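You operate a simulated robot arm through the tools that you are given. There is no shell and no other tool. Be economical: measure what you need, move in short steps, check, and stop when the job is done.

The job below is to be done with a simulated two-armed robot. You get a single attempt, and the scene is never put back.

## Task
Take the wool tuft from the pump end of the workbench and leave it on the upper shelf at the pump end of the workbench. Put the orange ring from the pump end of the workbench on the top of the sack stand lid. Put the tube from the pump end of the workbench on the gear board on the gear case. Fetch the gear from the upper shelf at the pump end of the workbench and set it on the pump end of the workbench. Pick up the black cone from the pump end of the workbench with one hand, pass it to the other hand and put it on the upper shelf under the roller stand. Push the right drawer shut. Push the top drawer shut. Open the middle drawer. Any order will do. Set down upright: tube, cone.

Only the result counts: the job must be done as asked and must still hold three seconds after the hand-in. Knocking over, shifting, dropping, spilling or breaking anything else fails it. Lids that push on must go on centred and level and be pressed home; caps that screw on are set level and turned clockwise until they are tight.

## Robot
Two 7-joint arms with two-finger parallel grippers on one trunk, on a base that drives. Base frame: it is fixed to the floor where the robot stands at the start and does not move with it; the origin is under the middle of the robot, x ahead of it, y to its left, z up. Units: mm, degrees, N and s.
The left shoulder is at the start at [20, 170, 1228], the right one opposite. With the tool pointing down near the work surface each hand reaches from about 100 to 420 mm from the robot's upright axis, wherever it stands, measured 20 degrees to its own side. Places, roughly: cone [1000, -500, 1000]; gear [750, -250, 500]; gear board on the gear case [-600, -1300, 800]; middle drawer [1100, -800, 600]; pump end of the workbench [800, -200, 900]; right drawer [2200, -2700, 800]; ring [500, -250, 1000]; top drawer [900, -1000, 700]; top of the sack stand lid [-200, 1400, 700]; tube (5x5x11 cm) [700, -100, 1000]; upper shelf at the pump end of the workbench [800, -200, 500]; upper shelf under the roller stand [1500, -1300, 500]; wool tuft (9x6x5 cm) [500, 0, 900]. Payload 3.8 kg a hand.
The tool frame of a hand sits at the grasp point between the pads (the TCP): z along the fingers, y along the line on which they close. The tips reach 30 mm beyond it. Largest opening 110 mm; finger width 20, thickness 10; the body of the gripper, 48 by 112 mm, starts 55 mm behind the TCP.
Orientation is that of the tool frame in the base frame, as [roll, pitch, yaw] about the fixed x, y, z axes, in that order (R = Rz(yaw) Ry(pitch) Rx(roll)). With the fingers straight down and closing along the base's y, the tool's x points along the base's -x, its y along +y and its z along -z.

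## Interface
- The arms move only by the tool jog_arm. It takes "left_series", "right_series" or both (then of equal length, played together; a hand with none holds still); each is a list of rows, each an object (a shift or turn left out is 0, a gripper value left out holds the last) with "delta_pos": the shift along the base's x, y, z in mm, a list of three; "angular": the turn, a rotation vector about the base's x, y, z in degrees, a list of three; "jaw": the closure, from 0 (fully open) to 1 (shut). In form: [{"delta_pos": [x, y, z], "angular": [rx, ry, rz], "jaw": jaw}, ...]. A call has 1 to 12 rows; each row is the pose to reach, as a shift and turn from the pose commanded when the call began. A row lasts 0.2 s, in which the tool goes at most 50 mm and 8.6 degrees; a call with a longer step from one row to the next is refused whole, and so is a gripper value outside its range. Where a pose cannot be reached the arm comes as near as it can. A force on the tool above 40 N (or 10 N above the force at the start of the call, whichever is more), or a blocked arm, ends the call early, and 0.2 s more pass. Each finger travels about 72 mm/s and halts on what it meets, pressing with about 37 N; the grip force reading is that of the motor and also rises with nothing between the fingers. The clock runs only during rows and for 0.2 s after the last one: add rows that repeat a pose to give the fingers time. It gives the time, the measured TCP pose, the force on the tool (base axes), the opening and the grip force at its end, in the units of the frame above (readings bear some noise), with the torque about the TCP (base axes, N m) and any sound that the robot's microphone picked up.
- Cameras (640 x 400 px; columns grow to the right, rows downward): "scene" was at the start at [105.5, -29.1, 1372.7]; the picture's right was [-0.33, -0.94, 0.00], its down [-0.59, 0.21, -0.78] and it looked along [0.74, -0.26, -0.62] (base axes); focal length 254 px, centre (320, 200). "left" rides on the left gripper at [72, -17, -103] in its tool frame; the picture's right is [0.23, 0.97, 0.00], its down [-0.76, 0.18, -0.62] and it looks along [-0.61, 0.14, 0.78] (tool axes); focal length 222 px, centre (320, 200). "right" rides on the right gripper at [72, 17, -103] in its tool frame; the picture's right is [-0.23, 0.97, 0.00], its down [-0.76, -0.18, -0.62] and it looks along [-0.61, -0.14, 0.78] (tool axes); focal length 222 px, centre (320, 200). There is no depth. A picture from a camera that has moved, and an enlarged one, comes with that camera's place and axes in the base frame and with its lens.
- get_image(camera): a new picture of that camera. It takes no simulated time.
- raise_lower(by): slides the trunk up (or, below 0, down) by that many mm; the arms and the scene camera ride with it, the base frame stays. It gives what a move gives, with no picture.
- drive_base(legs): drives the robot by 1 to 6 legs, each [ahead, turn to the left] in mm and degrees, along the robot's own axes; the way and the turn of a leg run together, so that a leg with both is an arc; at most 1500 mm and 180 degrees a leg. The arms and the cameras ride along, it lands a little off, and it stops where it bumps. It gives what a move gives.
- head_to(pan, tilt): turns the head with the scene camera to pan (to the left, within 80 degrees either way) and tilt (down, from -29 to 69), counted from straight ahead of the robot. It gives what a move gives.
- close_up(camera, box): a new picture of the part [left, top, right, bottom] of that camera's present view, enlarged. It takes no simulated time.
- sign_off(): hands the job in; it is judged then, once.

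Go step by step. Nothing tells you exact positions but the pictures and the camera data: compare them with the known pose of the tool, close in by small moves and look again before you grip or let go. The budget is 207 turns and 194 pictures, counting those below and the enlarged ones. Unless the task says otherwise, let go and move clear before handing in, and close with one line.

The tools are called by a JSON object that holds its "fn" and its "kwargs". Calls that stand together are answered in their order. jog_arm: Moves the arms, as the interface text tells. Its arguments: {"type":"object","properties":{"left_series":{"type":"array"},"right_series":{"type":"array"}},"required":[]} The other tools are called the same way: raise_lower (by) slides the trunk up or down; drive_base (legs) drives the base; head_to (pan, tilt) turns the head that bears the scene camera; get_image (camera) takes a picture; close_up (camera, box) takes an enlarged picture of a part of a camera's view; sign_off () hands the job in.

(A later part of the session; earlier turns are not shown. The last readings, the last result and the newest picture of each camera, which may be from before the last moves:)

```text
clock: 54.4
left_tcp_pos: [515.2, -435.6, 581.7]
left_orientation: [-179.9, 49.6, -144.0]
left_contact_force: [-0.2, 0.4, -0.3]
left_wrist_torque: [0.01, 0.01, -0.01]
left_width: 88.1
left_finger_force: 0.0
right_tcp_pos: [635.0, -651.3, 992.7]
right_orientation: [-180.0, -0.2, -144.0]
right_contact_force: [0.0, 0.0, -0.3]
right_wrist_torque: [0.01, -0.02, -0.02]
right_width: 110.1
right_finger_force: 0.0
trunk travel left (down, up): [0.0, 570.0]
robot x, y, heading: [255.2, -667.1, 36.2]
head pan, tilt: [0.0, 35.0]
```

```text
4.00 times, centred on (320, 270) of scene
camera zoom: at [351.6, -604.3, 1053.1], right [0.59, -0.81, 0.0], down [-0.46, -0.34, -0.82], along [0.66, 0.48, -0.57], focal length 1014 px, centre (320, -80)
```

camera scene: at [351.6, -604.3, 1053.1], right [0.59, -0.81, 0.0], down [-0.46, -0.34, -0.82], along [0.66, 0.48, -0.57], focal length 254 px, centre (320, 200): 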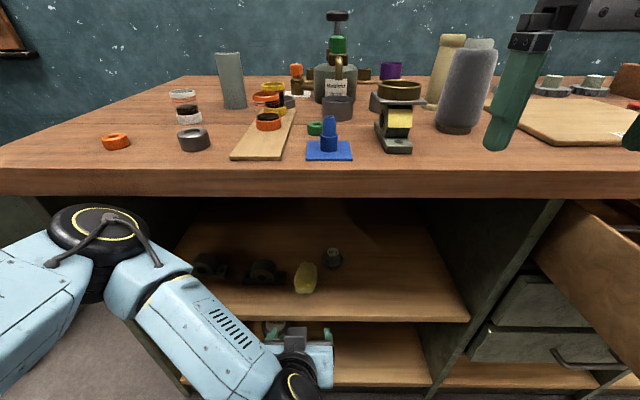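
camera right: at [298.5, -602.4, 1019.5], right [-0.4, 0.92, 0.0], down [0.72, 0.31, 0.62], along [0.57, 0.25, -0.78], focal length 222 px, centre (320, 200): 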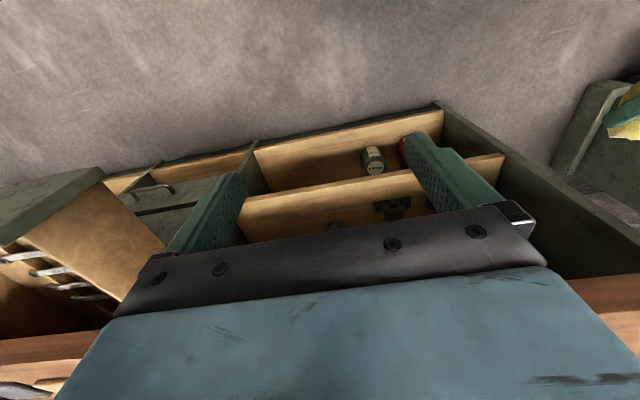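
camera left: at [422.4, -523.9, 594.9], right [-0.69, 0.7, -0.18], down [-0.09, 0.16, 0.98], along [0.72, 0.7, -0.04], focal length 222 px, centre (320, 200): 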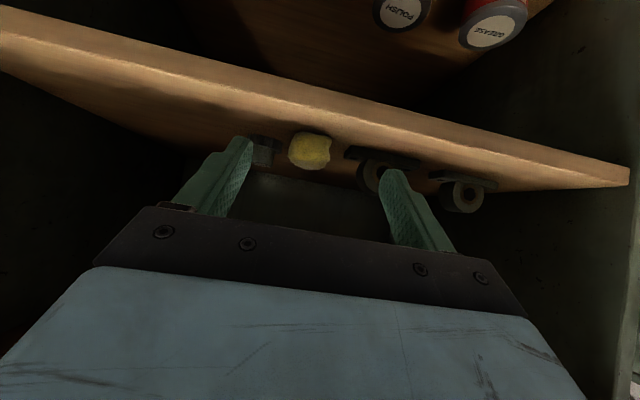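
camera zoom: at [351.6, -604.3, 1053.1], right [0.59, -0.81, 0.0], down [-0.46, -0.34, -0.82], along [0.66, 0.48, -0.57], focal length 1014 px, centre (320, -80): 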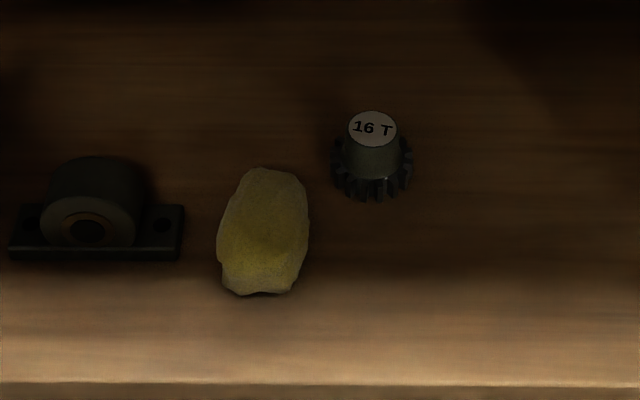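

The open top drawer restricts where I can stand for the gear, so I'll shut it first. Backing out and moving along the aisle toward it.

{"fn": "drive_base", "kwargs": {"legs": [[-240, 0]]}}

{"fn": "raise_lower", "kwargs": {"by": 250}}

{"fn": "drive_base", "kwargs": {"legs": [[0, -90], [300, 0], [0, 90]]}}

{"fn": "head_to", "kwargs": {"pan": -20, "tilt": 40}}

{"fn": "get_image", "kwargs": {"camera": "scene"}}

```text
clock: 56.1
left_tcp_pos: [323.4, -575.6, 581.8]
left_orientation: [-179.8, 49.7, -143.9]
left_contact_force: [-0.5, 0.8, -0.7]
left_wrist_torque: [-0.01, -0.03, -0.02]
left_width: 87.9
left_finger_force: 0.0
right_tcp_pos: [444.8, -791.7, 995.5]
right_orientation: [-179.9, -0.2, -144.0]
right_contact_force: [-0.4, -0.2, 0.7]
right_wrist_torque: [-0.02, 0.02, -0.02]
right_width: 110.0
right_finger_force: 0.1
trunk travel left (down, up): [0.0, 570.0]
robot x, y, heading: [72.9, -806.9, 36.2]
head pan, tilt: [0.0, 35.0]
```

```text
clock: 58.7
left_tcp_pos: [323.9, -576.3, 833.0]
left_orientation: [-179.8, 49.7, -143.9]
left_contact_force: [0.8, 0.0, 0.8]
left_wrist_torque: [-0.02, 0.0, 0.0]
left_width: 88.0
left_finger_force: 0.0
right_tcp_pos: [444.6, -791.2, 1244.0]
right_orientation: [-179.9, -0.2, -144.0]
right_contact_force: [-0.5, 0.5, -0.3]
right_wrist_torque: [-0.01, -0.02, -0.02]
right_width: 110.1
right_finger_force: 0.1
trunk travel left (down, up): [-250.0, 320.0]
robot x, y, heading: [69.7, -811.0, 36.1]
head pan, tilt: [0.0, 35.0]
```

```text
clock: 68.3
left_tcp_pos: [496.7, -804.4, 831.5]
left_orientation: [-179.9, 49.7, -142.8]
left_contact_force: [0.0, -0.4, 1.0]
left_wrist_torque: [0.03, 0.05, 0.02]
left_width: 87.9
left_finger_force: 0.1
right_tcp_pos: [619.8, -1017.5, 1244.3]
right_orientation: [-180.0, -0.2, -142.7]
right_contact_force: [-0.1, -0.5, -0.7]
right_wrist_torque: [0.01, 0.01, 0.0]
right_width: 110.3
right_finger_force: 0.0
trunk travel left (down, up): [-250.0, 320.0]
robot x, y, heading: [245.8, -1039.7, 37.6]
head pan, tilt: [0.0, 35.0]
```

```text
clock: 69.2
left_tcp_pos: [497.3, -805.5, 831.8]
left_orientation: [-179.8, 49.7, -142.7]
left_contact_force: [0.0, 0.1, 0.6]
left_wrist_torque: [-0.01, -0.01, 0.01]
left_width: 88.1
left_finger_force: 0.1
right_tcp_pos: [621.3, -1017.7, 1244.3]
right_orientation: [180.0, -0.3, -142.7]
right_contact_force: [0.4, 0.5, 0.1]
right_wrist_torque: [-0.01, 0.0, 0.03]
right_width: 110.0
right_finger_force: 0.2
trunk travel left (down, up): [-250.0, 320.0]
robot x, y, heading: [245.2, -1041.0, 37.6]
head pan, tilt: [-20.0, 40.0]
```

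```text
158 pictures are left
camera scene: at [348.4, -1005.0, 1295.5], right [0.3, -0.95, 0.0], down [-0.61, -0.19, -0.77], along [0.73, 0.23, -0.64], focal length 254 px, centre (320, 200)
```

scene: 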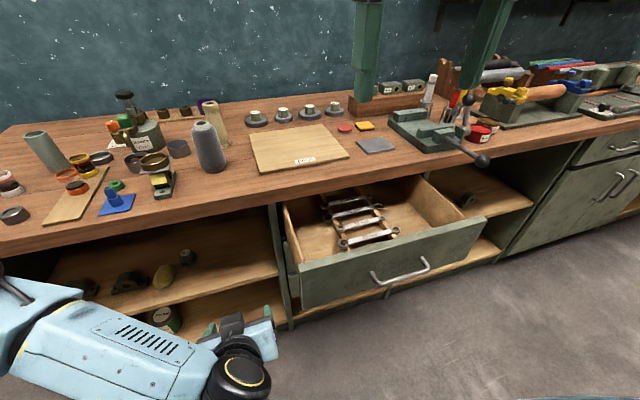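

The drawer face spans along 872–1376, handle ~z 750. I'll shift so the right hand faces its middle, and tilt that hand forward with jaw closed.

{"fn": "drive_base", "kwargs": {"legs": [[0, -91], [150, 0], [0, 89]]}}

{"fn": "jog_arm", "kwargs": {"right_series": [{"angular": [4.9, -6.75, 0], "delta_pos": [0, 0, -40], "jaw": 1}, {"angular": [9.8, -13.5, 0], "delta_pos": [0, 0, -80]}, {"angular": [14.7, -20.2, 0], "delta_pos": [0, 0, -120]}, {"angular": [19.6, -27, 0], "delta_pos": [0, 0, -160]}, {"angular": [24.5, -33.7, 0], "delta_pos": [0, 0, -200]}, {"angular": [29.4, -40.5, 0], "delta_pos": [0, 0, -240]}, {"angular": [34.3, -47.2, 0], "delta_pos": [0, 0, -280]}]}}

{"fn": "get_image", "kwargs": {"camera": "scene"}}

{"fn": "get_image", "kwargs": {"camera": "right"}}

```text
clock: 78.3
left_tcp_pos: [599.7, -951.6, 831.9]
left_orientation: [-179.8, 49.7, -147.6]
left_contact_force: [-0.4, 0.1, -0.2]
left_wrist_torque: [-0.01, 0.04, 0.01]
left_width: 87.8
left_finger_force: 0.1
right_tcp_pos: [705.7, -1174.6, 1244.4]
right_orientation: [180.0, -0.2, -147.6]
right_contact_force: [0.9, -0.3, 0.0]
right_wrist_torque: [0.03, 0.01, 0.02]
right_width: 109.8
right_finger_force: 0.0
trunk travel left (down, up): [-250.0, 320.0]
robot x, y, heading: [329.0, -1168.4, 32.7]
head pan, tilt: [-20.0, 40.0]
```

```text
clock: 79.9
left_tcp_pos: [598.9, -952.4, 831.9]
left_orientation: [-179.9, 49.7, -147.6]
left_contact_force: [0.1, -0.5, -0.6]
left_wrist_torque: [0.0, 0.0, -0.01]
left_width: 88.1
left_finger_force: 0.1
right_tcp_pos: [778.4, -1109.5, 965.0]
right_orientation: [175.0, 54.3, -150.1]
right_contact_force: [-0.2, 0.2, 0.4]
right_wrist_torque: [-0.02, -0.01, 0.04]
right_width: 0.1
right_finger_force: 37.3
right hand out of reach, approached as far as the arm can: row 4, 5, 6, 7
trunk travel left (down, up): [-250.0, 320.0]
robot x, y, heading: [331.0, -1171.6, 32.6]
head pan, tilt: [-20.0, 40.0]
```

```text
157 pictures are left
camera scene: at [434.6, -1137.9, 1295.6], right [0.22, -0.98, 0.0], down [-0.63, -0.14, -0.77], along [0.75, 0.17, -0.64], focal length 254 px, centre (320, 200)
```

scene: 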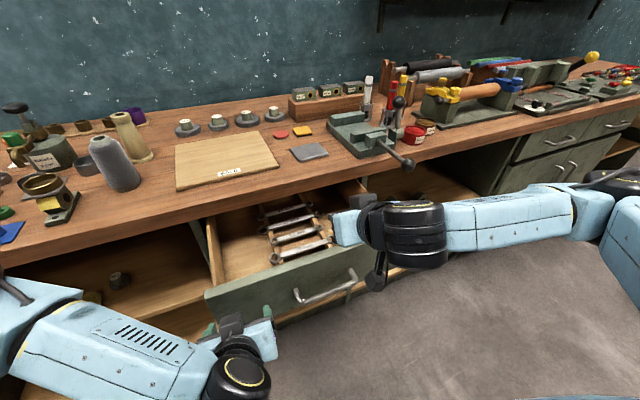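

```text
156 pictures are left
camera right: at [665.0, -1165.7, 966.9], right [-0.43, 0.87, 0.23], down [0.08, -0.22, 0.97], along [0.9, 0.43, 0.03], focal length 222 px, centre (320, 200)
```

right: 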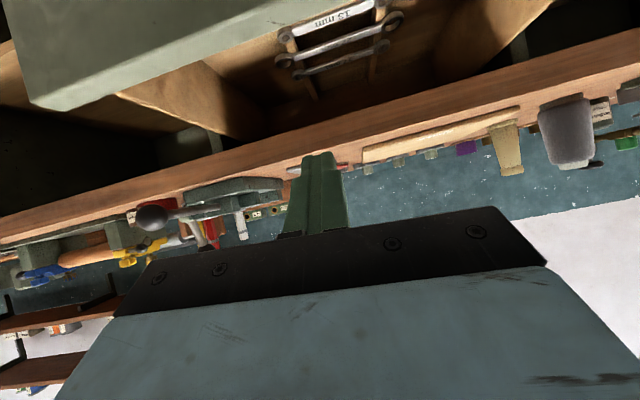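

Right hand is over the drawer, at its reach limit. I'll back the base up, lower the trunk to face height, then push.

{"fn": "drive_base", "kwargs": {"legs": [[-150, 0], [0, 3.5]]}}

{"fn": "raise_lower", "kwargs": {"by": -160}}

{"fn": "get_image", "kwargs": {"camera": "scene"}}

{"fn": "get_image", "kwargs": {"camera": "right"}}

```text
clock: 81.7
left_tcp_pos: [457.0, -1019.9, 833.1]
left_orientation: [-179.7, 49.7, -144.0]
left_contact_force: [-0.4, 0.7, 0.6]
left_wrist_torque: [0.01, -0.02, -0.03]
left_width: 87.9
left_finger_force: 0.1
right_tcp_pos: [645.6, -1166.0, 965.2]
right_orientation: [175.0, 54.2, -146.7]
right_contact_force: [-0.8, 0.2, 0.5]
right_wrist_torque: [-0.02, 0.01, -0.01]
right_width: 0.0
right_finger_force: 37.3
trunk travel left (down, up): [-250.0, 320.0]
robot x, y, heading: [200.3, -1249.9, 36.0]
head pan, tilt: [-20.0, 40.0]
```

```text
clock: 83.6
left_tcp_pos: [456.6, -1019.4, 671.7]
left_orientation: [-179.8, 49.7, -144.2]
left_contact_force: [-1.2, 0.7, 0.4]
left_wrist_torque: [0.02, -0.02, -0.01]
left_width: 88.1
left_finger_force: 0.0
right_tcp_pos: [646.3, -1165.9, 805.1]
right_orientation: [175.0, 54.3, -146.9]
right_contact_force: [0.5, -0.4, -0.4]
right_wrist_torque: [0.02, 0.04, 0.03]
right_width: 0.0
right_finger_force: 36.3
trunk travel left (down, up): [-90.0, 480.0]
robot x, y, heading: [205.5, -1249.8, 36.3]
head pan, tilt: [-20.0, 40.0]
```

```text
155 pictures are left
camera scene: at [302.9, -1215.3, 1135.6], right [0.28, -0.96, 0.0], down [-0.62, -0.18, -0.77], along [0.74, 0.21, -0.64], focal length 254 px, centre (320, 200)
```

scene: 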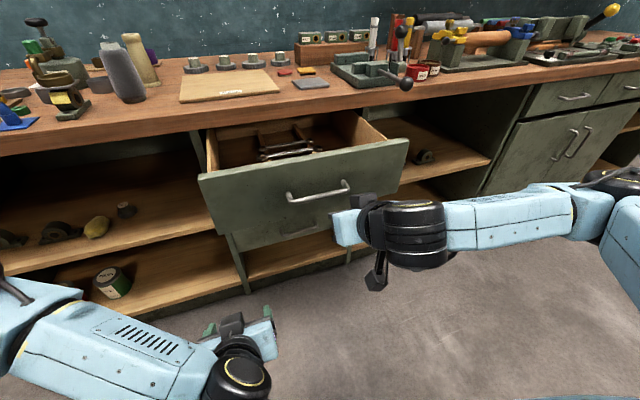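

```text
154 pictures are left
camera right: at [535.0, -1228.8, 807.5], right [-0.48, 0.85, 0.23], down [0.09, -0.22, 0.97], along [0.87, 0.49, 0.03], focal length 222 px, centre (320, 200)
```

right: 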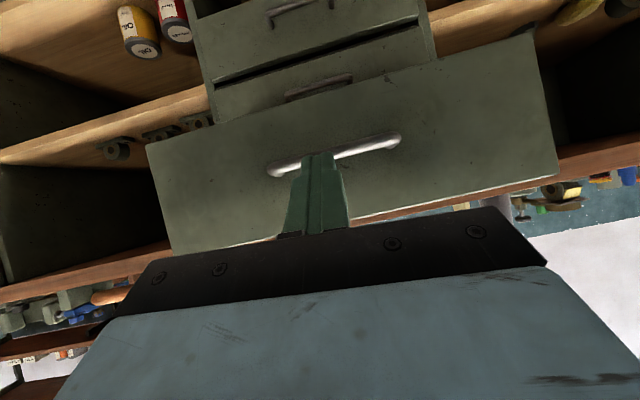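

Handle is at z≈763; I'll push above it at z≈800. Raising slightly and driving forward to close.

{"fn": "jog_arm", "kwargs": {"right_series": [{"delta_pos": [0, 0, 12]}]}}

{"fn": "drive_base", "kwargs": {"legs": [[240, 0]]}}

{"fn": "get_image", "kwargs": {"camera": "scene"}}

{"fn": "get_image", "kwargs": {"camera": "right"}}

```text
clock: 84.0
left_tcp_pos: [456.7, -1019.0, 671.2]
left_orientation: [-179.8, 49.7, -144.3]
left_contact_force: [-0.4, 0.3, 0.1]
left_wrist_torque: [0.0, -0.01, 0.01]
left_width: 88.0
left_finger_force: 0.0
right_tcp_pos: [647.9, -1164.7, 816.5]
right_orientation: [175.1, 54.3, -146.7]
right_contact_force: [0.9, -0.4, -0.2]
right_wrist_torque: [0.0, -0.01, 0.03]
right_width: 0.0
right_finger_force: 37.0
right hand out of reach, approached as far as the arm can: row 1
trunk travel left (down, up): [-90.0, 480.0]
robot x, y, heading: [199.9, -1250.1, 36.2]
head pan, tilt: [-20.0, 40.0]
```

```text
clock: 85.7
left_tcp_pos: [649.5, -878.4, 672.8]
left_orientation: [-179.7, 49.7, -143.9]
left_contact_force: [0.7, 0.1, 0.3]
left_wrist_torque: [-0.01, -0.01, -0.02]
left_width: 88.0
left_finger_force: 0.1
right_tcp_pos: [841.3, -1021.8, 815.2]
right_orientation: [175.0, 54.2, -146.6]
right_contact_force: [0.2, 0.1, 0.9]
right_wrist_torque: [-0.01, -0.01, 0.02]
right_width: 0.1
right_finger_force: 37.1
trunk travel left (down, up): [-90.0, 480.0]
robot x, y, heading: [393.6, -1111.7, 36.1]
head pan, tilt: [-20.0, 40.0]
```

```text
153 pictures are left
camera scene: at [495.5, -1074.4, 1135.5], right [0.28, -0.96, 0.0], down [-0.62, -0.18, -0.77], along [0.74, 0.21, -0.64], focal length 254 px, centre (320, 200)
```

scene: 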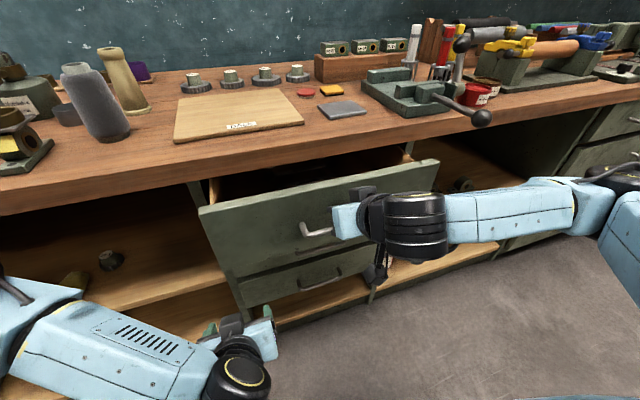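

```text
152 pictures are left
camera right: at [730.0, -1085.2, 818.3], right [-0.48, 0.85, 0.23], down [0.09, -0.22, 0.97], along [0.87, 0.49, 0.03], focal length 222 px, centre (320, 200)
```

right: 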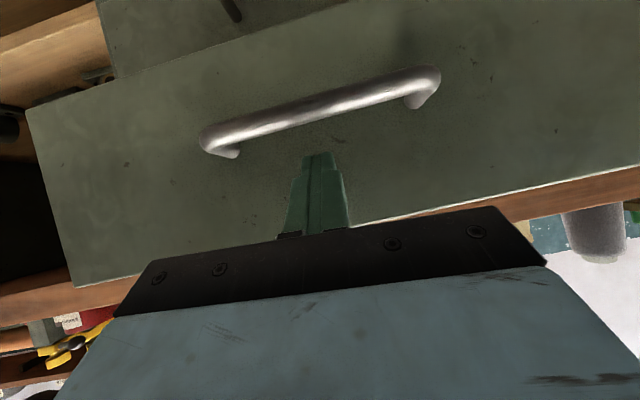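

The drawer is sliding in. Continuing.

{"fn": "drive_base", "kwargs": {"legs": [[110, 0]]}}

{"fn": "jog_arm", "kwargs": {"right_series": [{"delta_pos": [8, 6, 0]}, {"delta_pos": [16, 12, 0]}, {"delta_pos": [24, 18, 0]}, {"delta_pos": [32, 24, 0]}, {"delta_pos": [40, 30, 0]}, {"delta_pos": [48, 36, 0]}]}}

{"fn": "get_image", "kwargs": {"camera": "scene"}}

```text
clock: 86.9
left_tcp_pos: [738.9, -814.1, 672.3]
left_orientation: [-179.8, 49.7, -144.2]
left_contact_force: [-0.1, -0.2, -0.2]
left_wrist_torque: [0.01, -0.01, 0.01]
left_width: 88.0
left_finger_force: 0.0
right_tcp_pos: [928.9, -959.4, 816.8]
right_orientation: [174.9, 54.3, -146.8]
right_contact_force: [0.3, 0.0, 0.1]
right_wrist_torque: [0.0, 0.0, 0.03]
right_width: 0.3
right_finger_force: 37.0
trunk travel left (down, up): [-90.0, 480.0]
robot x, y, heading: [482.5, -1049.3, 36.0]
head pan, tilt: [-20.0, 40.0]
```

```text
clock: 87.4
left_tcp_pos: [736.8, -815.4, 672.7]
left_orientation: [-179.9, 49.9, -144.5]
left_contact_force: [-0.9, 0.1, -0.3]
left_wrist_torque: [0.0, 0.0, 0.01]
left_width: 88.1
left_finger_force: 0.1
right_tcp_pos: [932.0, -955.3, 815.2]
right_orientation: [175.1, 53.7, -146.4]
right_contact_force: [-15.3, -13.0, 4.5]
right_wrist_torque: [-0.11, -0.08, -0.07]
right_width: 0.0
right_finger_force: 37.0
trunk travel left (down, up): [-90.0, 480.0]
robot x, y, heading: [479.4, -1045.6, 36.1]
head pan, tilt: [-20.0, 40.0]
stopped in row 2 (right hand): the force on the tool passed its limit at 51 N (the readings are from after the stop); the commanded pose is now the measured one
```

```text
151 pictures are left
camera scene: at [582.1, -1012.0, 1135.8], right [0.27, -0.96, 0.0], down [-0.62, -0.18, -0.77], along [0.74, 0.21, -0.64], focal length 254 px, centre (320, 200)
```

scene: 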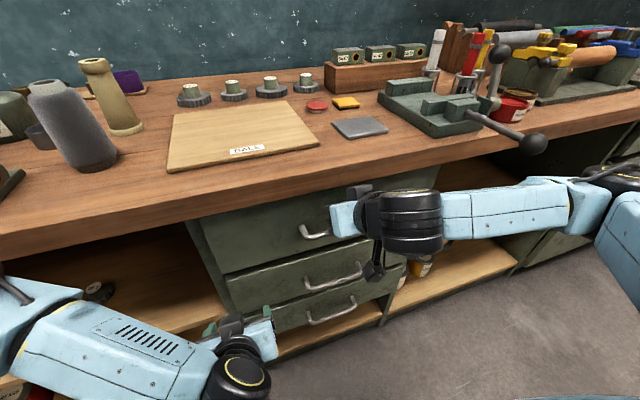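

Top drawer looks flush shut. Now backing off and returning to the shelf bay for the gear with the left hand.

{"fn": "drive_base", "kwargs": {"legs": [[-240, 0], [0, 90], [330, 0], [0, -90]]}}

{"fn": "head_to", "kwargs": {"pan": -10, "tilt": 38}}

{"fn": "get_image", "kwargs": {"camera": "scene"}}

```text
clock: 98.6
left_tcp_pos: [326.2, -682.0, 671.2]
left_orientation: [-179.8, 49.6, -140.5]
left_contact_force: [-0.1, 0.2, 0.1]
left_wrist_torque: [0.0, -0.01, 0.01]
left_width: 88.0
left_finger_force: 0.1
right_tcp_pos: [530.7, -809.8, 814.1]
right_orientation: [175.3, 53.6, -142.8]
right_contact_force: [-0.1, -0.3, -0.2]
right_wrist_torque: [0.02, 0.02, -0.01]
right_width: 0.0
right_finger_force: 36.7
trunk travel left (down, up): [-90.0, 480.0]
robot x, y, heading: [86.5, -933.5, 39.6]
head pan, tilt: [-20.0, 40.0]
```

```text
clock: 99.3
left_tcp_pos: [326.3, -682.2, 672.5]
left_orientation: [-179.8, 49.7, -140.6]
left_contact_force: [0.8, -1.0, -0.4]
left_wrist_torque: [0.0, 0.0, -0.02]
left_width: 88.0
left_finger_force: 0.1
right_tcp_pos: [531.6, -809.5, 814.0]
right_orientation: [175.1, 53.9, -142.8]
right_contact_force: [0.1, 0.4, 0.3]
right_wrist_torque: [-0.01, 0.03, 0.0]
right_width: 0.0
right_finger_force: 37.1
trunk travel left (down, up): [-90.0, 480.0]
robot x, y, heading: [86.8, -927.7, 39.8]
head pan, tilt: [-10.0, 38.0]
```

```text
150 pictures are left
camera scene: at [180.3, -874.0, 1138.5], right [0.49, -0.87, 0.0], down [-0.54, -0.3, -0.79], along [0.68, 0.39, -0.62], focal length 254 px, centre (320, 200)
```

scene: 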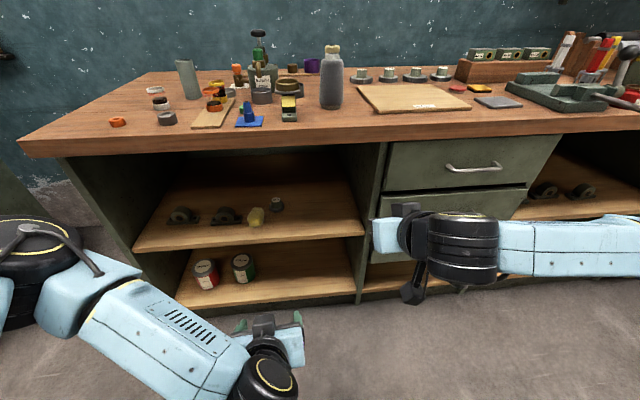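

Top drawer is flush. I'll return the right hand to vertical and high so it clears the bench when I drive in.

{"fn": "jog_arm", "kwargs": {"right_series": [{"delta_pos": [0, 0, 40], "angular": [-4.67, 6.15, 0]}, {"delta_pos": [0, 0, 80], "angular": [-9.3, 12.3, 0]}, {"delta_pos": [-10, -8, 120], "angular": [-14, 18.4, 0]}, {"delta_pos": [-30, -22, 160], "angular": [-18.7, 24.6, 0]}, {"delta_pos": [-50, -36, 195], "angular": [-23.3, 30.7, 0]}, {"delta_pos": [-70, -50, 230], "angular": [-28, 36.9, 0]}, {"delta_pos": [-89, -65, 265], "angular": [-32.7, 43, 0]}]}}

{"fn": "raise_lower", "kwargs": {"by": -90}}

{"fn": "drive_base", "kwargs": {"legs": [[285, 0]]}}

{"fn": "get_image", "kwargs": {"camera": "left"}}

{"fn": "get_image", "kwargs": {"camera": "scene"}}

```text
clock: 100.9
left_tcp_pos: [326.0, -682.4, 672.7]
left_orientation: [-179.8, 49.7, -140.6]
left_contact_force: [-0.8, -0.5, -0.2]
left_wrist_torque: [0.02, 0.02, -0.01]
left_width: 88.3
left_finger_force: 0.2
right_tcp_pos: [443.2, -873.3, 1078.8]
right_orientation: [175.3, -0.3, -142.8]
right_contact_force: [-0.7, 0.1, -0.7]
right_wrist_torque: [0.01, 0.0, -0.03]
right_width: 0.0
right_finger_force: 36.7
trunk travel left (down, up): [-90.0, 480.0]
robot x, y, heading: [81.2, -929.8, 39.6]
head pan, tilt: [-10.0, 38.0]
```

```text
clock: 102.2
left_tcp_pos: [326.8, -682.5, 581.8]
left_orientation: [-179.8, 49.7, -140.6]
left_contact_force: [0.6, -0.9, -0.1]
left_wrist_torque: [0.0, 0.0, -0.02]
left_width: 87.9
left_finger_force: 0.1
right_tcp_pos: [441.9, -874.5, 988.8]
right_orientation: [175.1, -0.4, -142.8]
right_contact_force: [-0.1, 1.4, -0.2]
right_wrist_torque: [0.02, 0.01, 0.02]
right_width: 0.3
right_finger_force: 37.6
trunk travel left (down, up): [0.0, 570.0]
robot x, y, heading: [86.0, -928.0, 39.7]
head pan, tilt: [-10.0, 38.0]
```

```text
clock: 104.1
left_tcp_pos: [546.1, -500.8, 581.0]
left_orientation: [-179.8, 49.8, -140.6]
left_contact_force: [0.2, -1.2, -0.1]
left_wrist_torque: [-0.02, -0.02, 0.0]
left_width: 88.1
left_finger_force: 0.0
right_tcp_pos: [662.0, -690.9, 987.1]
right_orientation: [175.2, -0.3, -142.9]
right_contact_force: [0.6, 0.7, -0.1]
right_wrist_torque: [0.02, 0.01, 0.02]
right_width: 0.0
right_finger_force: 37.1
trunk travel left (down, up): [0.0, 570.0]
robot x, y, heading: [305.0, -748.0, 39.7]
head pan, tilt: [-10.0, 38.0]
```

```text
149 pictures are left
camera left: at [458.9, -593.6, 594.8], right [-0.73, 0.66, -0.18], down [-0.1, 0.15, 0.98], along [0.68, 0.74, -0.04], focal length 222 px, centre (320, 200)
```

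left: 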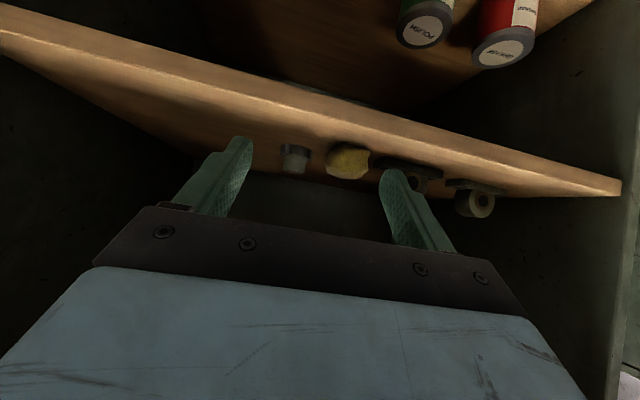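

```text
148 pictures are left
camera scene: at [399.8, -691.8, 1048.5], right [0.5, -0.87, 0.0], down [-0.54, -0.3, -0.79], along [0.68, 0.39, -0.62], focal length 254 px, centre (320, 200)
```

scene: 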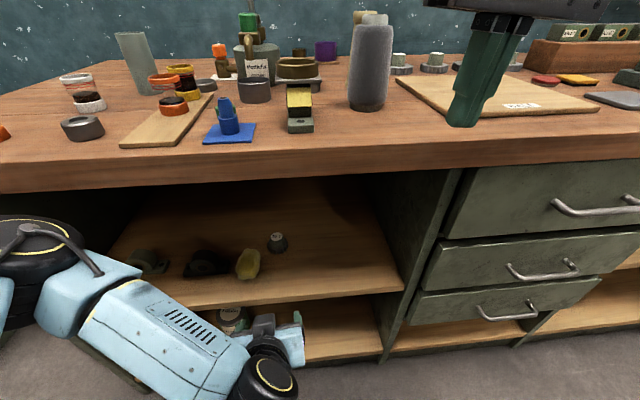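

{"fn": "close_up", "kwargs": {"camera": "scene", "box": [200, 210, 360, 310]}}

```text
4.00 times, centred on (280, 260) of scene
camera zoom: at [399.8, -691.8, 1048.5], right [0.5, -0.87, 0.0], down [-0.54, -0.3, -0.79], along [0.68, 0.39, -0.62], focal length 1014 px, centre (480, -40)
```

zoom: 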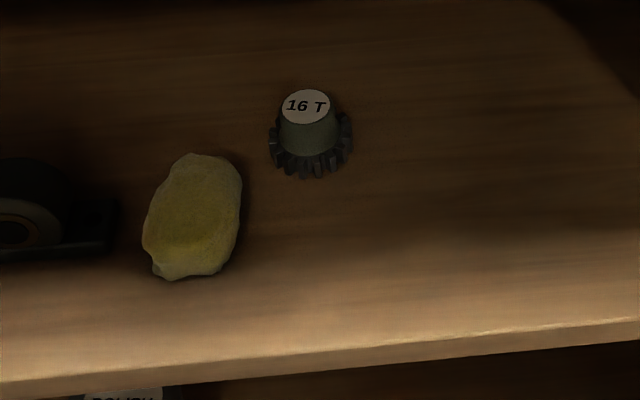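

{"fn": "jog_arm", "kwargs": {"left_series": [{"delta_pos": [38, 18, 8], "angular": [0, 0, 4], "jaw": 0.2}, {"delta_pos": [76, 36, 15], "angular": [0, 0, 8]}, {"delta_pos": [114, 55, 20], "angular": [0, 0, 12]}, {"delta_pos": [151, 73, 20], "angular": [0, 0, 12]}]}}

{"fn": "get_image", "kwargs": {"camera": "left"}}

{"fn": "get_image", "kwargs": {"camera": "scene"}}

```text
clock: 105.1
left_tcp_pos: [697.2, -429.2, 602.3]
left_orientation: [-179.8, 49.8, -128.6]
left_contact_force: [-0.4, -0.1, 0.2]
left_wrist_torque: [-0.01, -0.02, -0.01]
left_width: 88.1
left_finger_force: 0.1
right_tcp_pos: [661.4, -691.6, 987.3]
right_orientation: [175.3, -0.2, -142.9]
right_contact_force: [-0.1, -0.9, 0.7]
right_wrist_torque: [0.02, 0.02, 0.02]
right_width: 0.0
right_finger_force: 37.3
trunk travel left (down, up): [0.0, 570.0]
robot x, y, heading: [307.0, -747.8, 39.7]
head pan, tilt: [-10.0, 38.0]
```

```text
146 pictures are left
camera left: at [632.2, -537.7, 615.2], right [-0.85, 0.49, -0.18], down [-0.13, 0.13, 0.98], along [0.51, 0.86, -0.04], focal length 222 px, centre (320, 200)
```

left: 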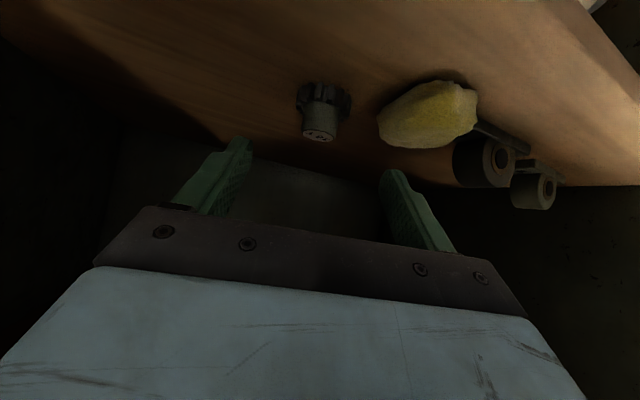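

```text
145 pictures are left
camera scene: at [399.8, -691.9, 1048.5], right [0.5, -0.87, 0.0], down [-0.54, -0.3, -0.79], along [0.68, 0.39, -0.62], focal length 254 px, centre (320, 200)
```

scene: 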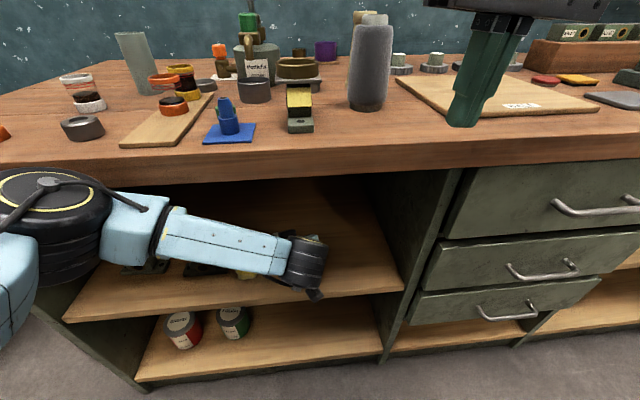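

Gear triangulated at ≈[759,-350], centred ahead of the hand. Narrowing the jaw and advancing.

{"fn": "jog_arm", "kwargs": {"left_series": [{"jaw": 0.43}, {"delta_pos": [16, 20, -16]}, {"delta_pos": [32, 40, -33]}, {"delta_pos": [45, 57, -50]}]}}

{"fn": "get_image", "kwargs": {"camera": "left"}}

```text
clock: 106.1
left_tcp_pos: [740.2, -372.2, 550.3]
left_orientation: [-179.8, 49.7, -128.7]
left_contact_force: [0.1, 0.6, -0.7]
left_wrist_torque: [0.0, 0.0, -0.01]
left_width: 62.8
left_finger_force: 0.2
right_tcp_pos: [661.3, -691.3, 988.1]
right_orientation: [175.2, -0.2, -142.8]
right_contact_force: [-0.5, 0.8, -0.4]
right_wrist_torque: [0.04, -0.01, -0.03]
right_width: 0.0
right_finger_force: 36.8
trunk travel left (down, up): [0.0, 570.0]
robot x, y, heading: [302.1, -743.6, 39.9]
head pan, tilt: [-10.0, 38.0]
```

```text
144 pictures are left
camera left: at [674.9, -479.9, 563.0], right [-0.85, 0.49, -0.18], down [-0.13, 0.13, 0.98], along [0.51, 0.86, -0.04], focal length 222 px, centre (320, 200)
```

left: 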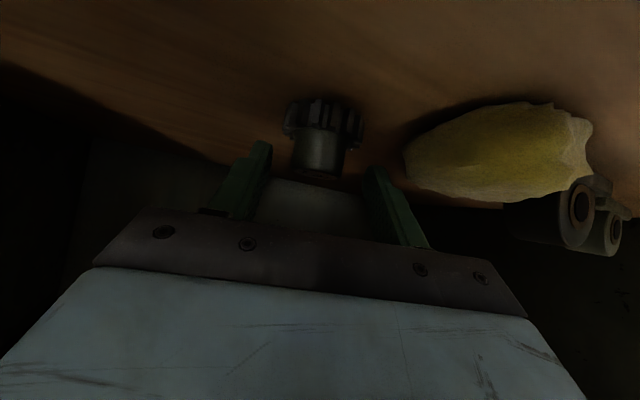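

{"fn": "jog_arm", "kwargs": {"left_series": [{"delta_pos": [10, 11, -9]}, {"delta_pos": [18, 20, -18]}, {"delta_pos": [18, 20, -18], "jaw": 0.6}, {"delta_pos": [18, 20, -18], "jaw": 0.8}, {"delta_pos": [18, 20, -18], "jaw": 0.9}, {"delta_pos": [18, 20, -18], "jaw": 0.9}]}}

{"fn": "get_image", "kwargs": {"camera": "left"}}

```text
clock: 107.5
left_tcp_pos: [759.9, -349.9, 533.4]
left_orientation: [-179.8, 49.8, -128.6]
left_contact_force: [0.5, 2.0, 2.7]
left_wrist_torque: [0.05, -0.1, 0.04]
left_width: 53.9
left_finger_force: 37.2
right_tcp_pos: [662.7, -690.9, 987.3]
right_orientation: [175.3, -0.2, -142.8]
right_contact_force: [-0.4, 0.2, 0.7]
right_wrist_torque: [-0.02, -0.01, 0.02]
right_width: 0.0
right_finger_force: 36.9
trunk travel left (down, up): [0.0, 570.0]
robot x, y, heading: [302.8, -750.9, 40.0]
head pan, tilt: [-10.0, 38.0]
```

```text
143 pictures are left
camera left: at [693.9, -460.0, 545.7], right [-0.85, 0.49, -0.18], down [-0.13, 0.12, 0.98], along [0.51, 0.86, -0.04], focal length 222 px, centre (320, 200)
```

left: 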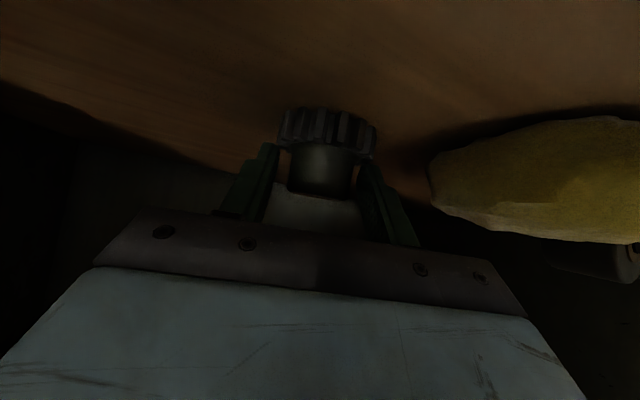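

It's gripping tooth tips only lightly. I'll reopen a bit, lower 8 mm, and regrip on the toothed rim's diameter.

{"fn": "jog_arm", "kwargs": {"left_series": [{"jaw": 0.4}, {"jaw": 0.4}, {"delta_pos": [0, 0, -5]}, {"delta_pos": [0, 0, -8]}, {"delta_pos": [0, 0, -8], "jaw": 0.6}, {"delta_pos": [0, 0, -8], "jaw": 0.8}, {"delta_pos": [0, 0, -8], "jaw": 0.9}, {"delta_pos": [0, 0, -8], "jaw": 0.9}]}}

```text
clock: 109.3
left_tcp_pos: [759.8, -350.5, 524.3]
left_orientation: [-180.0, 49.6, -128.6]
left_contact_force: [-0.6, -0.7, 0.1]
left_wrist_torque: [0.04, 0.03, 0.02]
left_width: 54.6
left_finger_force: 37.4
right_tcp_pos: [661.8, -691.3, 987.5]
right_orientation: [175.1, -0.2, -142.8]
right_contact_force: [0.3, 0.6, -0.3]
right_wrist_torque: [0.01, -0.01, 0.01]
right_width: 0.1
right_finger_force: 37.1
trunk travel left (down, up): [0.0, 570.0]
robot x, y, heading: [305.0, -747.3, 39.7]
head pan, tilt: [-10.0, 38.0]
```

{"fn": "jog_arm", "kwargs": {"left_series": [{"delta_pos": [0, 0, 15]}, {"delta_pos": [0, 0, 40]}]}}

{"fn": "get_image", "kwargs": {"camera": "left"}}

```text
clock: 109.9
left_tcp_pos: [761.2, -350.8, 565.2]
left_orientation: [-179.9, 49.8, -128.8]
left_contact_force: [0.0, 0.3, -2.9]
left_wrist_torque: [-0.01, 0.01, -0.03]
left_width: 54.8
left_finger_force: 37.1
right_tcp_pos: [661.9, -692.3, 986.9]
right_orientation: [175.1, -0.3, -142.8]
right_contact_force: [0.7, 0.7, -0.3]
right_wrist_torque: [-0.01, -0.03, 0.0]
right_width: 0.2
right_finger_force: 37.2
trunk travel left (down, up): [0.0, 570.0]
robot x, y, heading: [306.9, -747.6, 39.9]
head pan, tilt: [-10.0, 38.0]
```

```text
142 pictures are left
camera left: at [694.1, -459.9, 578.0], right [-0.85, 0.5, -0.17], down [-0.13, 0.13, 0.98], along [0.51, 0.86, -0.04], focal length 222 px, centre (320, 200)
```

left: 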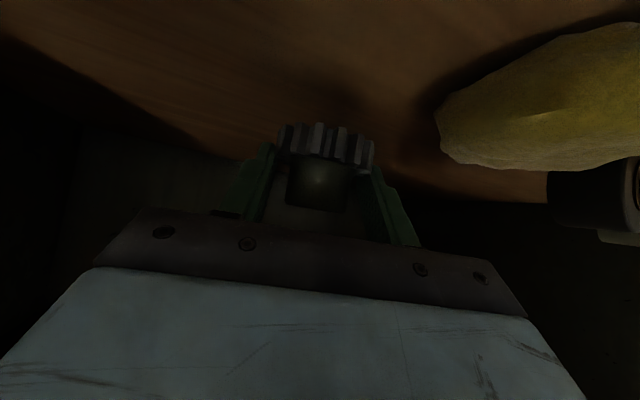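

Gear lifted. Retracting out of the shelf bay.

{"fn": "jog_arm", "kwargs": {"left_series": [{"delta_pos": [0, 0, 25]}, {"delta_pos": [-30, -38, 35]}, {"delta_pos": [-60, -76, 40]}, {"delta_pos": [-90, -114, 40]}, {"delta_pos": [-115, -146, 40]}, {"delta_pos": [-140, -178, 40]}, {"delta_pos": [-165, -200, 40]}]}}

{"fn": "drive_base", "kwargs": {"legs": [[-250, 0]]}}

{"fn": "raise_lower", "kwargs": {"by": 430}}

{"fn": "get_image", "kwargs": {"camera": "scene"}}

```text
clock: 111.5
left_tcp_pos: [593.9, -548.9, 603.0]
left_orientation: [-179.7, 49.6, -128.5]
left_contact_force: [0.8, 0.7, -3.0]
left_wrist_torque: [-0.01, 0.0, 0.01]
left_width: 54.6
left_finger_force: 37.2
right_tcp_pos: [662.0, -692.2, 987.3]
right_orientation: [175.2, -0.4, -142.9]
right_contact_force: [-0.3, -0.2, -0.4]
right_wrist_torque: [-0.03, -0.01, -0.02]
right_width: 0.1
right_finger_force: 36.9
trunk travel left (down, up): [0.0, 570.0]
robot x, y, heading: [309.8, -746.0, 40.0]
head pan, tilt: [-10.0, 38.0]
```

```text
clock: 113.3
left_tcp_pos: [404.6, -705.2, 603.5]
left_orientation: [-179.8, 49.7, -128.2]
left_contact_force: [0.6, -0.5, -4.0]
left_wrist_torque: [-0.02, -0.01, -0.01]
left_width: 54.5
left_finger_force: 37.7
right_tcp_pos: [472.0, -847.0, 988.2]
right_orientation: [175.2, -0.2, -142.4]
right_contact_force: [-1.5, 0.9, -0.1]
right_wrist_torque: [0.03, -0.02, 0.0]
right_width: 0.1
right_finger_force: 36.7
trunk travel left (down, up): [0.0, 570.0]
robot x, y, heading: [113.8, -905.0, 39.9]
head pan, tilt: [-10.0, 38.0]
```

```text
refused: 430 is not a number from -400 to 400
```

```text
141 pictures are left
camera scene: at [209.9, -849.5, 1048.5], right [0.5, -0.87, 0.0], down [-0.53, -0.31, -0.79], along [0.68, 0.4, -0.62], focal length 254 px, centre (320, 200)
```

scene: 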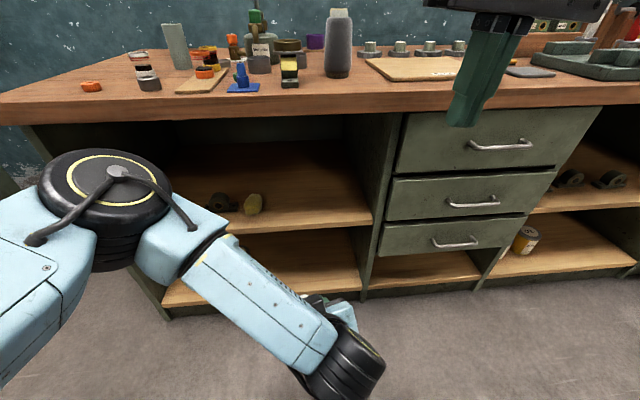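

Raising the trunk and driving back to the pump-end corner, where the tuft's old spot is free for the gear.

{"fn": "raise_lower", "kwargs": {"by": 400}}

{"fn": "drive_base", "kwargs": {"legs": [[0, 86.5], [460, 0], [0, -90]]}}

{"fn": "head_to", "kwargs": {"pan": 0, "tilt": 45}}

{"fn": "get_image", "kwargs": {"camera": "scene"}}

```text
clock: 117.2
left_tcp_pos: [401.9, -706.0, 1005.0]
left_orientation: [-179.8, 49.7, -128.2]
left_contact_force: [0.1, 0.5, -3.9]
left_wrist_torque: [-0.02, 0.01, -0.03]
left_width: 54.5
left_finger_force: 36.8
right_tcp_pos: [472.2, -847.5, 1386.4]
right_orientation: [175.2, -0.3, -142.4]
right_contact_force: [1.0, 0.3, 0.1]
right_wrist_torque: [0.02, 0.0, -0.01]
right_width: 0.1
right_finger_force: 37.3
trunk travel left (down, up): [-400.0, 170.0]
robot x, y, heading: [117.1, -904.7, 39.9]
head pan, tilt: [-10.0, 38.0]
```

```text
clock: 127.5
left_tcp_pos: [141.5, -358.2, 1004.3]
left_orientation: [-179.9, 49.8, -132.1]
left_contact_force: [0.6, 0.1, -3.3]
left_wrist_torque: [-0.01, 0.04, 0.05]
left_width: 54.4
left_finger_force: 37.2
right_tcp_pos: [198.6, -503.8, 1387.5]
right_orientation: [175.2, -0.2, -146.3]
right_contact_force: [-0.5, 0.9, -0.7]
right_wrist_torque: [0.0, 0.0, -0.02]
right_width: 0.0
right_finger_force: 36.9
trunk travel left (down, up): [-400.0, 170.0]
robot x, y, heading: [-157.7, -540.7, 36.0]
head pan, tilt: [-10.0, 38.0]
```

```text
clock: 128.2
left_tcp_pos: [140.9, -357.3, 1002.5]
left_orientation: [-179.8, 49.8, -132.2]
left_contact_force: [0.1, 0.4, -3.4]
left_wrist_torque: [-0.02, 0.05, 0.05]
left_width: 54.5
left_finger_force: 36.4
right_tcp_pos: [200.1, -503.8, 1386.6]
right_orientation: [175.2, -0.3, -146.3]
right_contact_force: [0.8, -0.1, -0.1]
right_wrist_torque: [0.0, -0.01, -0.01]
right_width: 0.0
right_finger_force: 36.7
trunk travel left (down, up): [-400.0, 170.0]
robot x, y, heading: [-161.2, -539.1, 36.0]
head pan, tilt: [0.0, 45.0]
```

```text
140 pictures are left
camera scene: at [-73.5, -477.5, 1438.3], right [0.59, -0.81, 0.0], down [-0.57, -0.42, -0.71], along [0.57, 0.42, -0.71], focal length 254 px, centre (320, 200)
```

scene: 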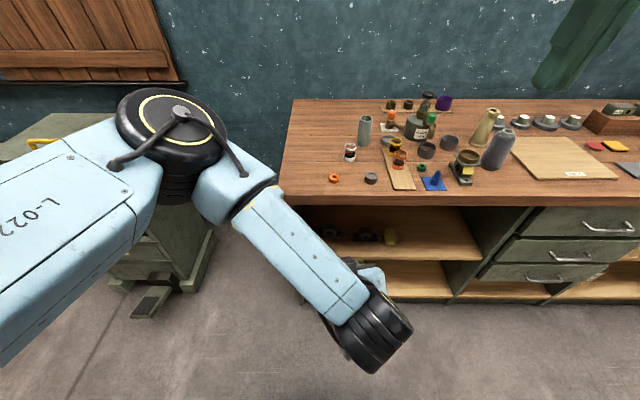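

Shifting the hand left by 75 mm, then driving in over the corner.

{"fn": "jog_arm", "kwargs": {"left_series": [{"delta_pos": [-22, 30, 0]}, {"delta_pos": [-44, 61, 0]}]}}

{"fn": "drive_base", "kwargs": {"legs": [[390, 0]]}}

{"fn": "get_image", "kwargs": {"camera": "left"}}

{"fn": "get_image", "kwargs": {"camera": "scene"}}

```text
clock: 128.8
left_tcp_pos: [97.7, -298.3, 1003.9]
left_orientation: [-179.8, 49.6, -132.1]
left_contact_force: [0.3, 0.0, -3.4]
left_wrist_torque: [0.03, -0.03, -0.01]
left_width: 54.6
left_finger_force: 37.6
right_tcp_pos: [199.6, -502.6, 1388.0]
right_orientation: [175.3, -0.2, -146.2]
right_contact_force: [0.6, 0.3, -0.5]
right_wrist_torque: [0.0, -0.01, 0.01]
right_width: 0.2
right_finger_force: 36.9
trunk travel left (down, up): [-400.0, 170.0]
robot x, y, heading: [-160.4, -537.8, 36.1]
head pan, tilt: [0.0, 45.0]
```

```text
clock: 131.3
left_tcp_pos: [420.5, -64.2, 1003.7]
left_orientation: [-179.8, 49.8, -132.1]
left_contact_force: [-1.0, 0.0, -3.8]
left_wrist_torque: [-0.03, 0.06, 0.0]
left_width: 54.5
left_finger_force: 37.5
right_tcp_pos: [521.6, -268.8, 1387.4]
right_orientation: [175.2, -0.4, -146.3]
right_contact_force: [-0.3, 0.3, 0.4]
right_wrist_torque: [-0.02, 0.0, 0.01]
right_width: 0.3
right_finger_force: 36.9
trunk travel left (down, up): [-400.0, 170.0]
robot x, y, heading: [162.9, -301.3, 36.1]
head pan, tilt: [0.0, 45.0]
```

```text
139 pictures are left
camera left: at [347.1, -167.8, 1017.1], right [-0.82, 0.55, -0.17], down [-0.12, 0.13, 0.98], along [0.56, 0.83, -0.04], focal length 222 px, centre (320, 200)
```

left: 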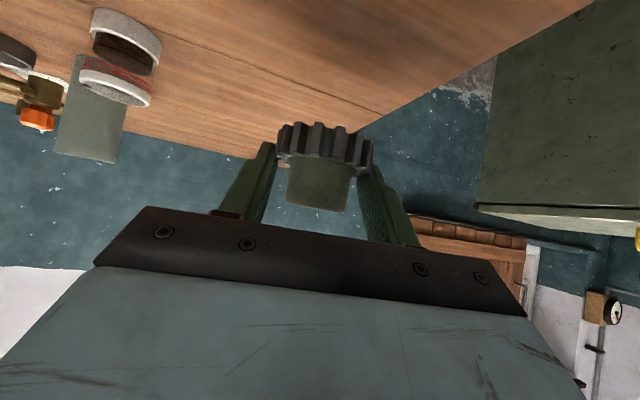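

```text
138 pictures are left
camera scene: at [248.3, -242.3, 1438.2], right [0.59, -0.81, 0.0], down [-0.57, -0.42, -0.71], along [0.57, 0.42, -0.71], focal length 254 px, centre (320, 200)
```

scene: 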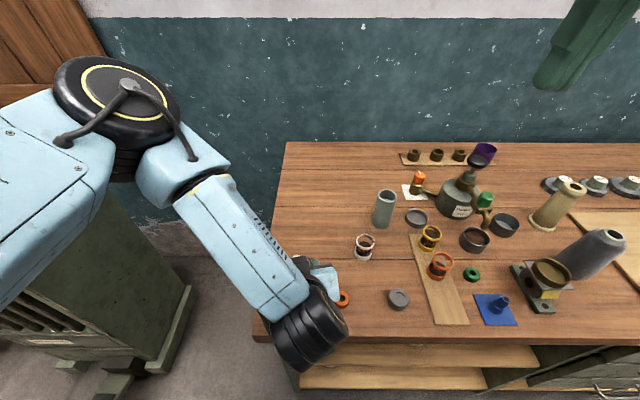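

{"fn": "jog_arm", "kwargs": {"left_series": [{"delta_pos": [18, 12, -20]}, {"delta_pos": [35, 25, -45]}, {"delta_pos": [35, 25, -60]}, {"delta_pos": [35, 25, -67]}, {"delta_pos": [35, 25, -71]}]}}

{"fn": "get_image", "kwargs": {"camera": "left"}}

```text
clock: 132.5
left_tcp_pos: [453.9, -38.4, 933.5]
left_orientation: [-180.0, 49.7, -132.2]
left_contact_force: [0.7, -1.0, -3.9]
left_wrist_torque: [-0.03, 0.01, 0.01]
left_width: 54.5
left_finger_force: 37.1
right_tcp_pos: [521.2, -268.5, 1387.3]
right_orientation: [175.2, -0.2, -146.3]
right_contact_force: [0.1, -0.2, 0.3]
right_wrist_torque: [0.01, -0.01, -0.07]
right_width: 0.0
right_finger_force: 37.1
trunk travel left (down, up): [-400.0, 170.0]
robot x, y, heading: [157.4, -303.6, 36.3]
head pan, tilt: [0.0, 45.0]
```

```text
137 pictures are left
camera left: at [381.6, -143.0, 945.9], right [-0.82, 0.55, -0.17], down [-0.12, 0.13, 0.98], along [0.56, 0.83, -0.04], focal length 222 px, centre (320, 200)
```

left: 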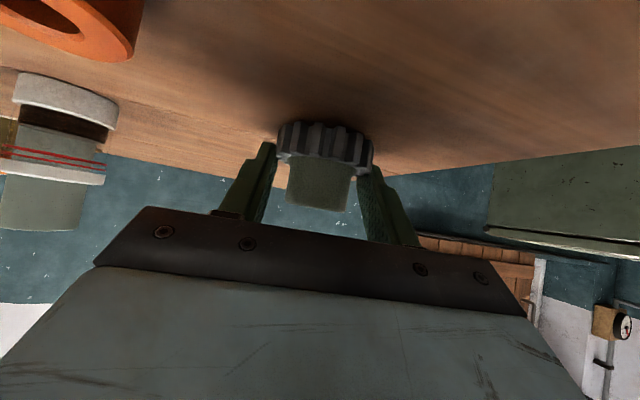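

{"fn": "jog_arm", "kwargs": {"left_series": [{"delta_pos": [0, 0, -2]}, {"delta_pos": [0, 0, -4]}, {"delta_pos": [0, 0, -4]}]}}

```text
clock: 133.3
left_tcp_pos: [454.4, -37.8, 930.4]
left_orientation: [-179.8, 49.9, -132.1]
left_contact_force: [-0.9, 1.6, 11.2]
left_wrist_torque: [-0.03, 0.34, -0.08]
left_width: 54.4
left_finger_force: 37.1
right_tcp_pos: [521.0, -269.2, 1387.4]
right_orientation: [175.2, -0.2, -146.3]
right_contact_force: [0.2, 0.6, -0.6]
right_wrist_torque: [0.0, 0.04, -0.01]
right_width: 0.0
right_finger_force: 37.5
trunk travel left (down, up): [-400.0, 170.0]
robot x, y, heading: [162.1, -300.1, 36.0]
head pan, tilt: [0.0, 45.0]
```

{"fn": "jog_arm", "kwargs": {"left_series": [{"jaw": 0.25}, {"jaw": 0.25}, {"delta_pos": [-10, -11, 13]}, {"delta_pos": [-30, -34, 38]}, {"delta_pos": [-55, -62, 70]}, {"delta_pos": [-60, -68, 110]}]}}

{"fn": "get_image", "kwargs": {"camera": "left"}}

{"fn": "get_image", "kwargs": {"camera": "scene"}}

```text
clock: 134.7
left_tcp_pos: [394.9, -107.2, 1039.0]
left_orientation: [-179.9, 49.7, -132.2]
left_contact_force: [-0.4, 0.1, 0.4]
left_wrist_torque: [0.02, -0.01, 0.02]
left_width: 82.7
left_finger_force: 0.1
right_tcp_pos: [521.0, -269.2, 1387.1]
right_orientation: [175.2, -0.2, -146.3]
right_contact_force: [0.8, 0.5, 0.2]
right_wrist_torque: [0.02, 0.0, 0.03]
right_width: 0.1
right_finger_force: 36.4
trunk travel left (down, up): [-400.0, 170.0]
robot x, y, heading: [161.6, -301.4, 36.1]
head pan, tilt: [0.0, 45.0]
```

```text
136 pictures are left
camera left: at [323.3, -211.5, 1052.2], right [-0.82, 0.55, -0.17], down [-0.12, 0.13, 0.98], along [0.56, 0.83, -0.04], focal length 222 px, centre (320, 200)
```

left: 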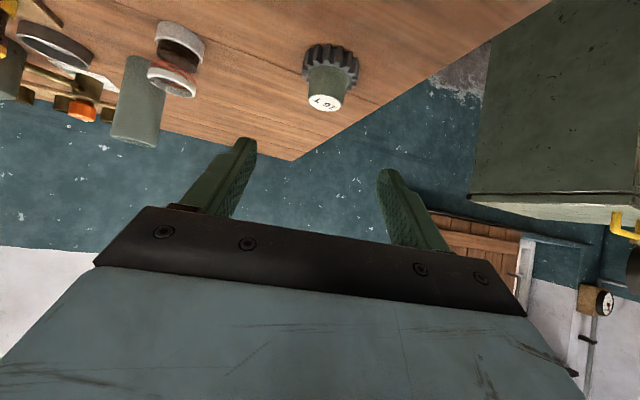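

```text
135 pictures are left
camera scene: at [247.4, -242.6, 1438.3], right [0.59, -0.81, 0.0], down [-0.57, -0.42, -0.71], along [0.57, 0.42, -0.71], focal length 254 px, centre (320, 200)
```

scene: 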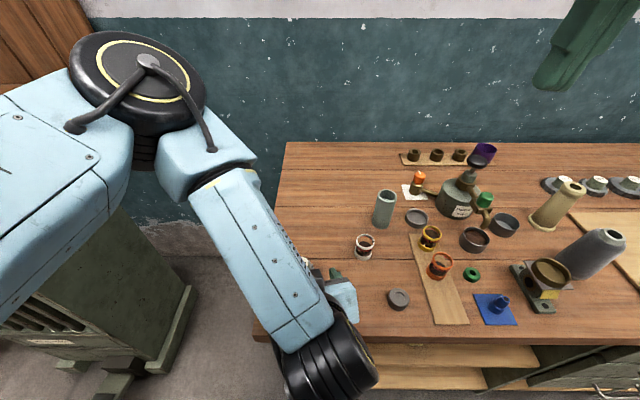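

Gear stands on the bench. Now the orange ring with the left hand: turning it vertical above the ring.

{"fn": "jog_arm", "kwargs": {"left_series": [{"delta_pos": [10, -5, 0], "angular": [-6.2, 5.6, 0], "jaw": 0.3}, {"delta_pos": [22, -11, 0], "angular": [-12.4, 11.2, 0]}, {"delta_pos": [34, -17, 0], "angular": [-18.6, 16.8, 0]}, {"delta_pos": [46, -23, 0], "angular": [-24.7, 22.3, 0]}, {"delta_pos": [58, -29, 0], "angular": [-30.8, 27.8, 0]}, {"delta_pos": [69, -35, 0], "angular": [-36.9, 33.3, 0]}, {"delta_pos": [69, -35, -20], "angular": [-36.9, 33.3, 0]}]}}

{"fn": "get_image", "kwargs": {"camera": "left"}}

```text
clock: 136.3
left_tcp_pos: [463.7, -141.5, 1019.3]
left_orientation: [-179.7, 0.0, -132.0]
left_contact_force: [-0.5, 0.6, 0.1]
left_wrist_torque: [-0.03, 0.05, -0.01]
left_width: 76.8
left_finger_force: 0.0
right_tcp_pos: [520.6, -268.4, 1387.5]
right_orientation: [175.3, -0.3, -146.3]
right_contact_force: [1.0, -0.3, -0.4]
right_wrist_torque: [0.0, 0.0, 0.01]
right_width: 0.1
right_finger_force: 37.0
trunk travel left (down, up): [-400.0, 170.0]
robot x, y, heading: [159.8, -299.5, 36.2]
head pan, tilt: [0.0, 45.0]
```

```text
134 pictures are left
camera left: at [426.2, -206.7, 1124.4], right [-0.87, 0.48, 0.0], down [0.38, 0.69, 0.62], along [0.3, 0.54, -0.78], focal length 222 px, centre (320, 200)
```

left: 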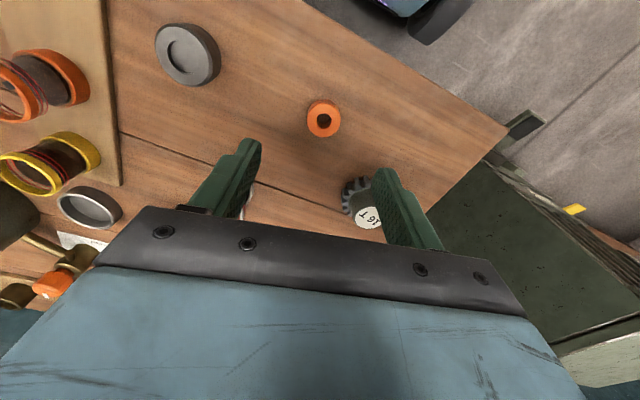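

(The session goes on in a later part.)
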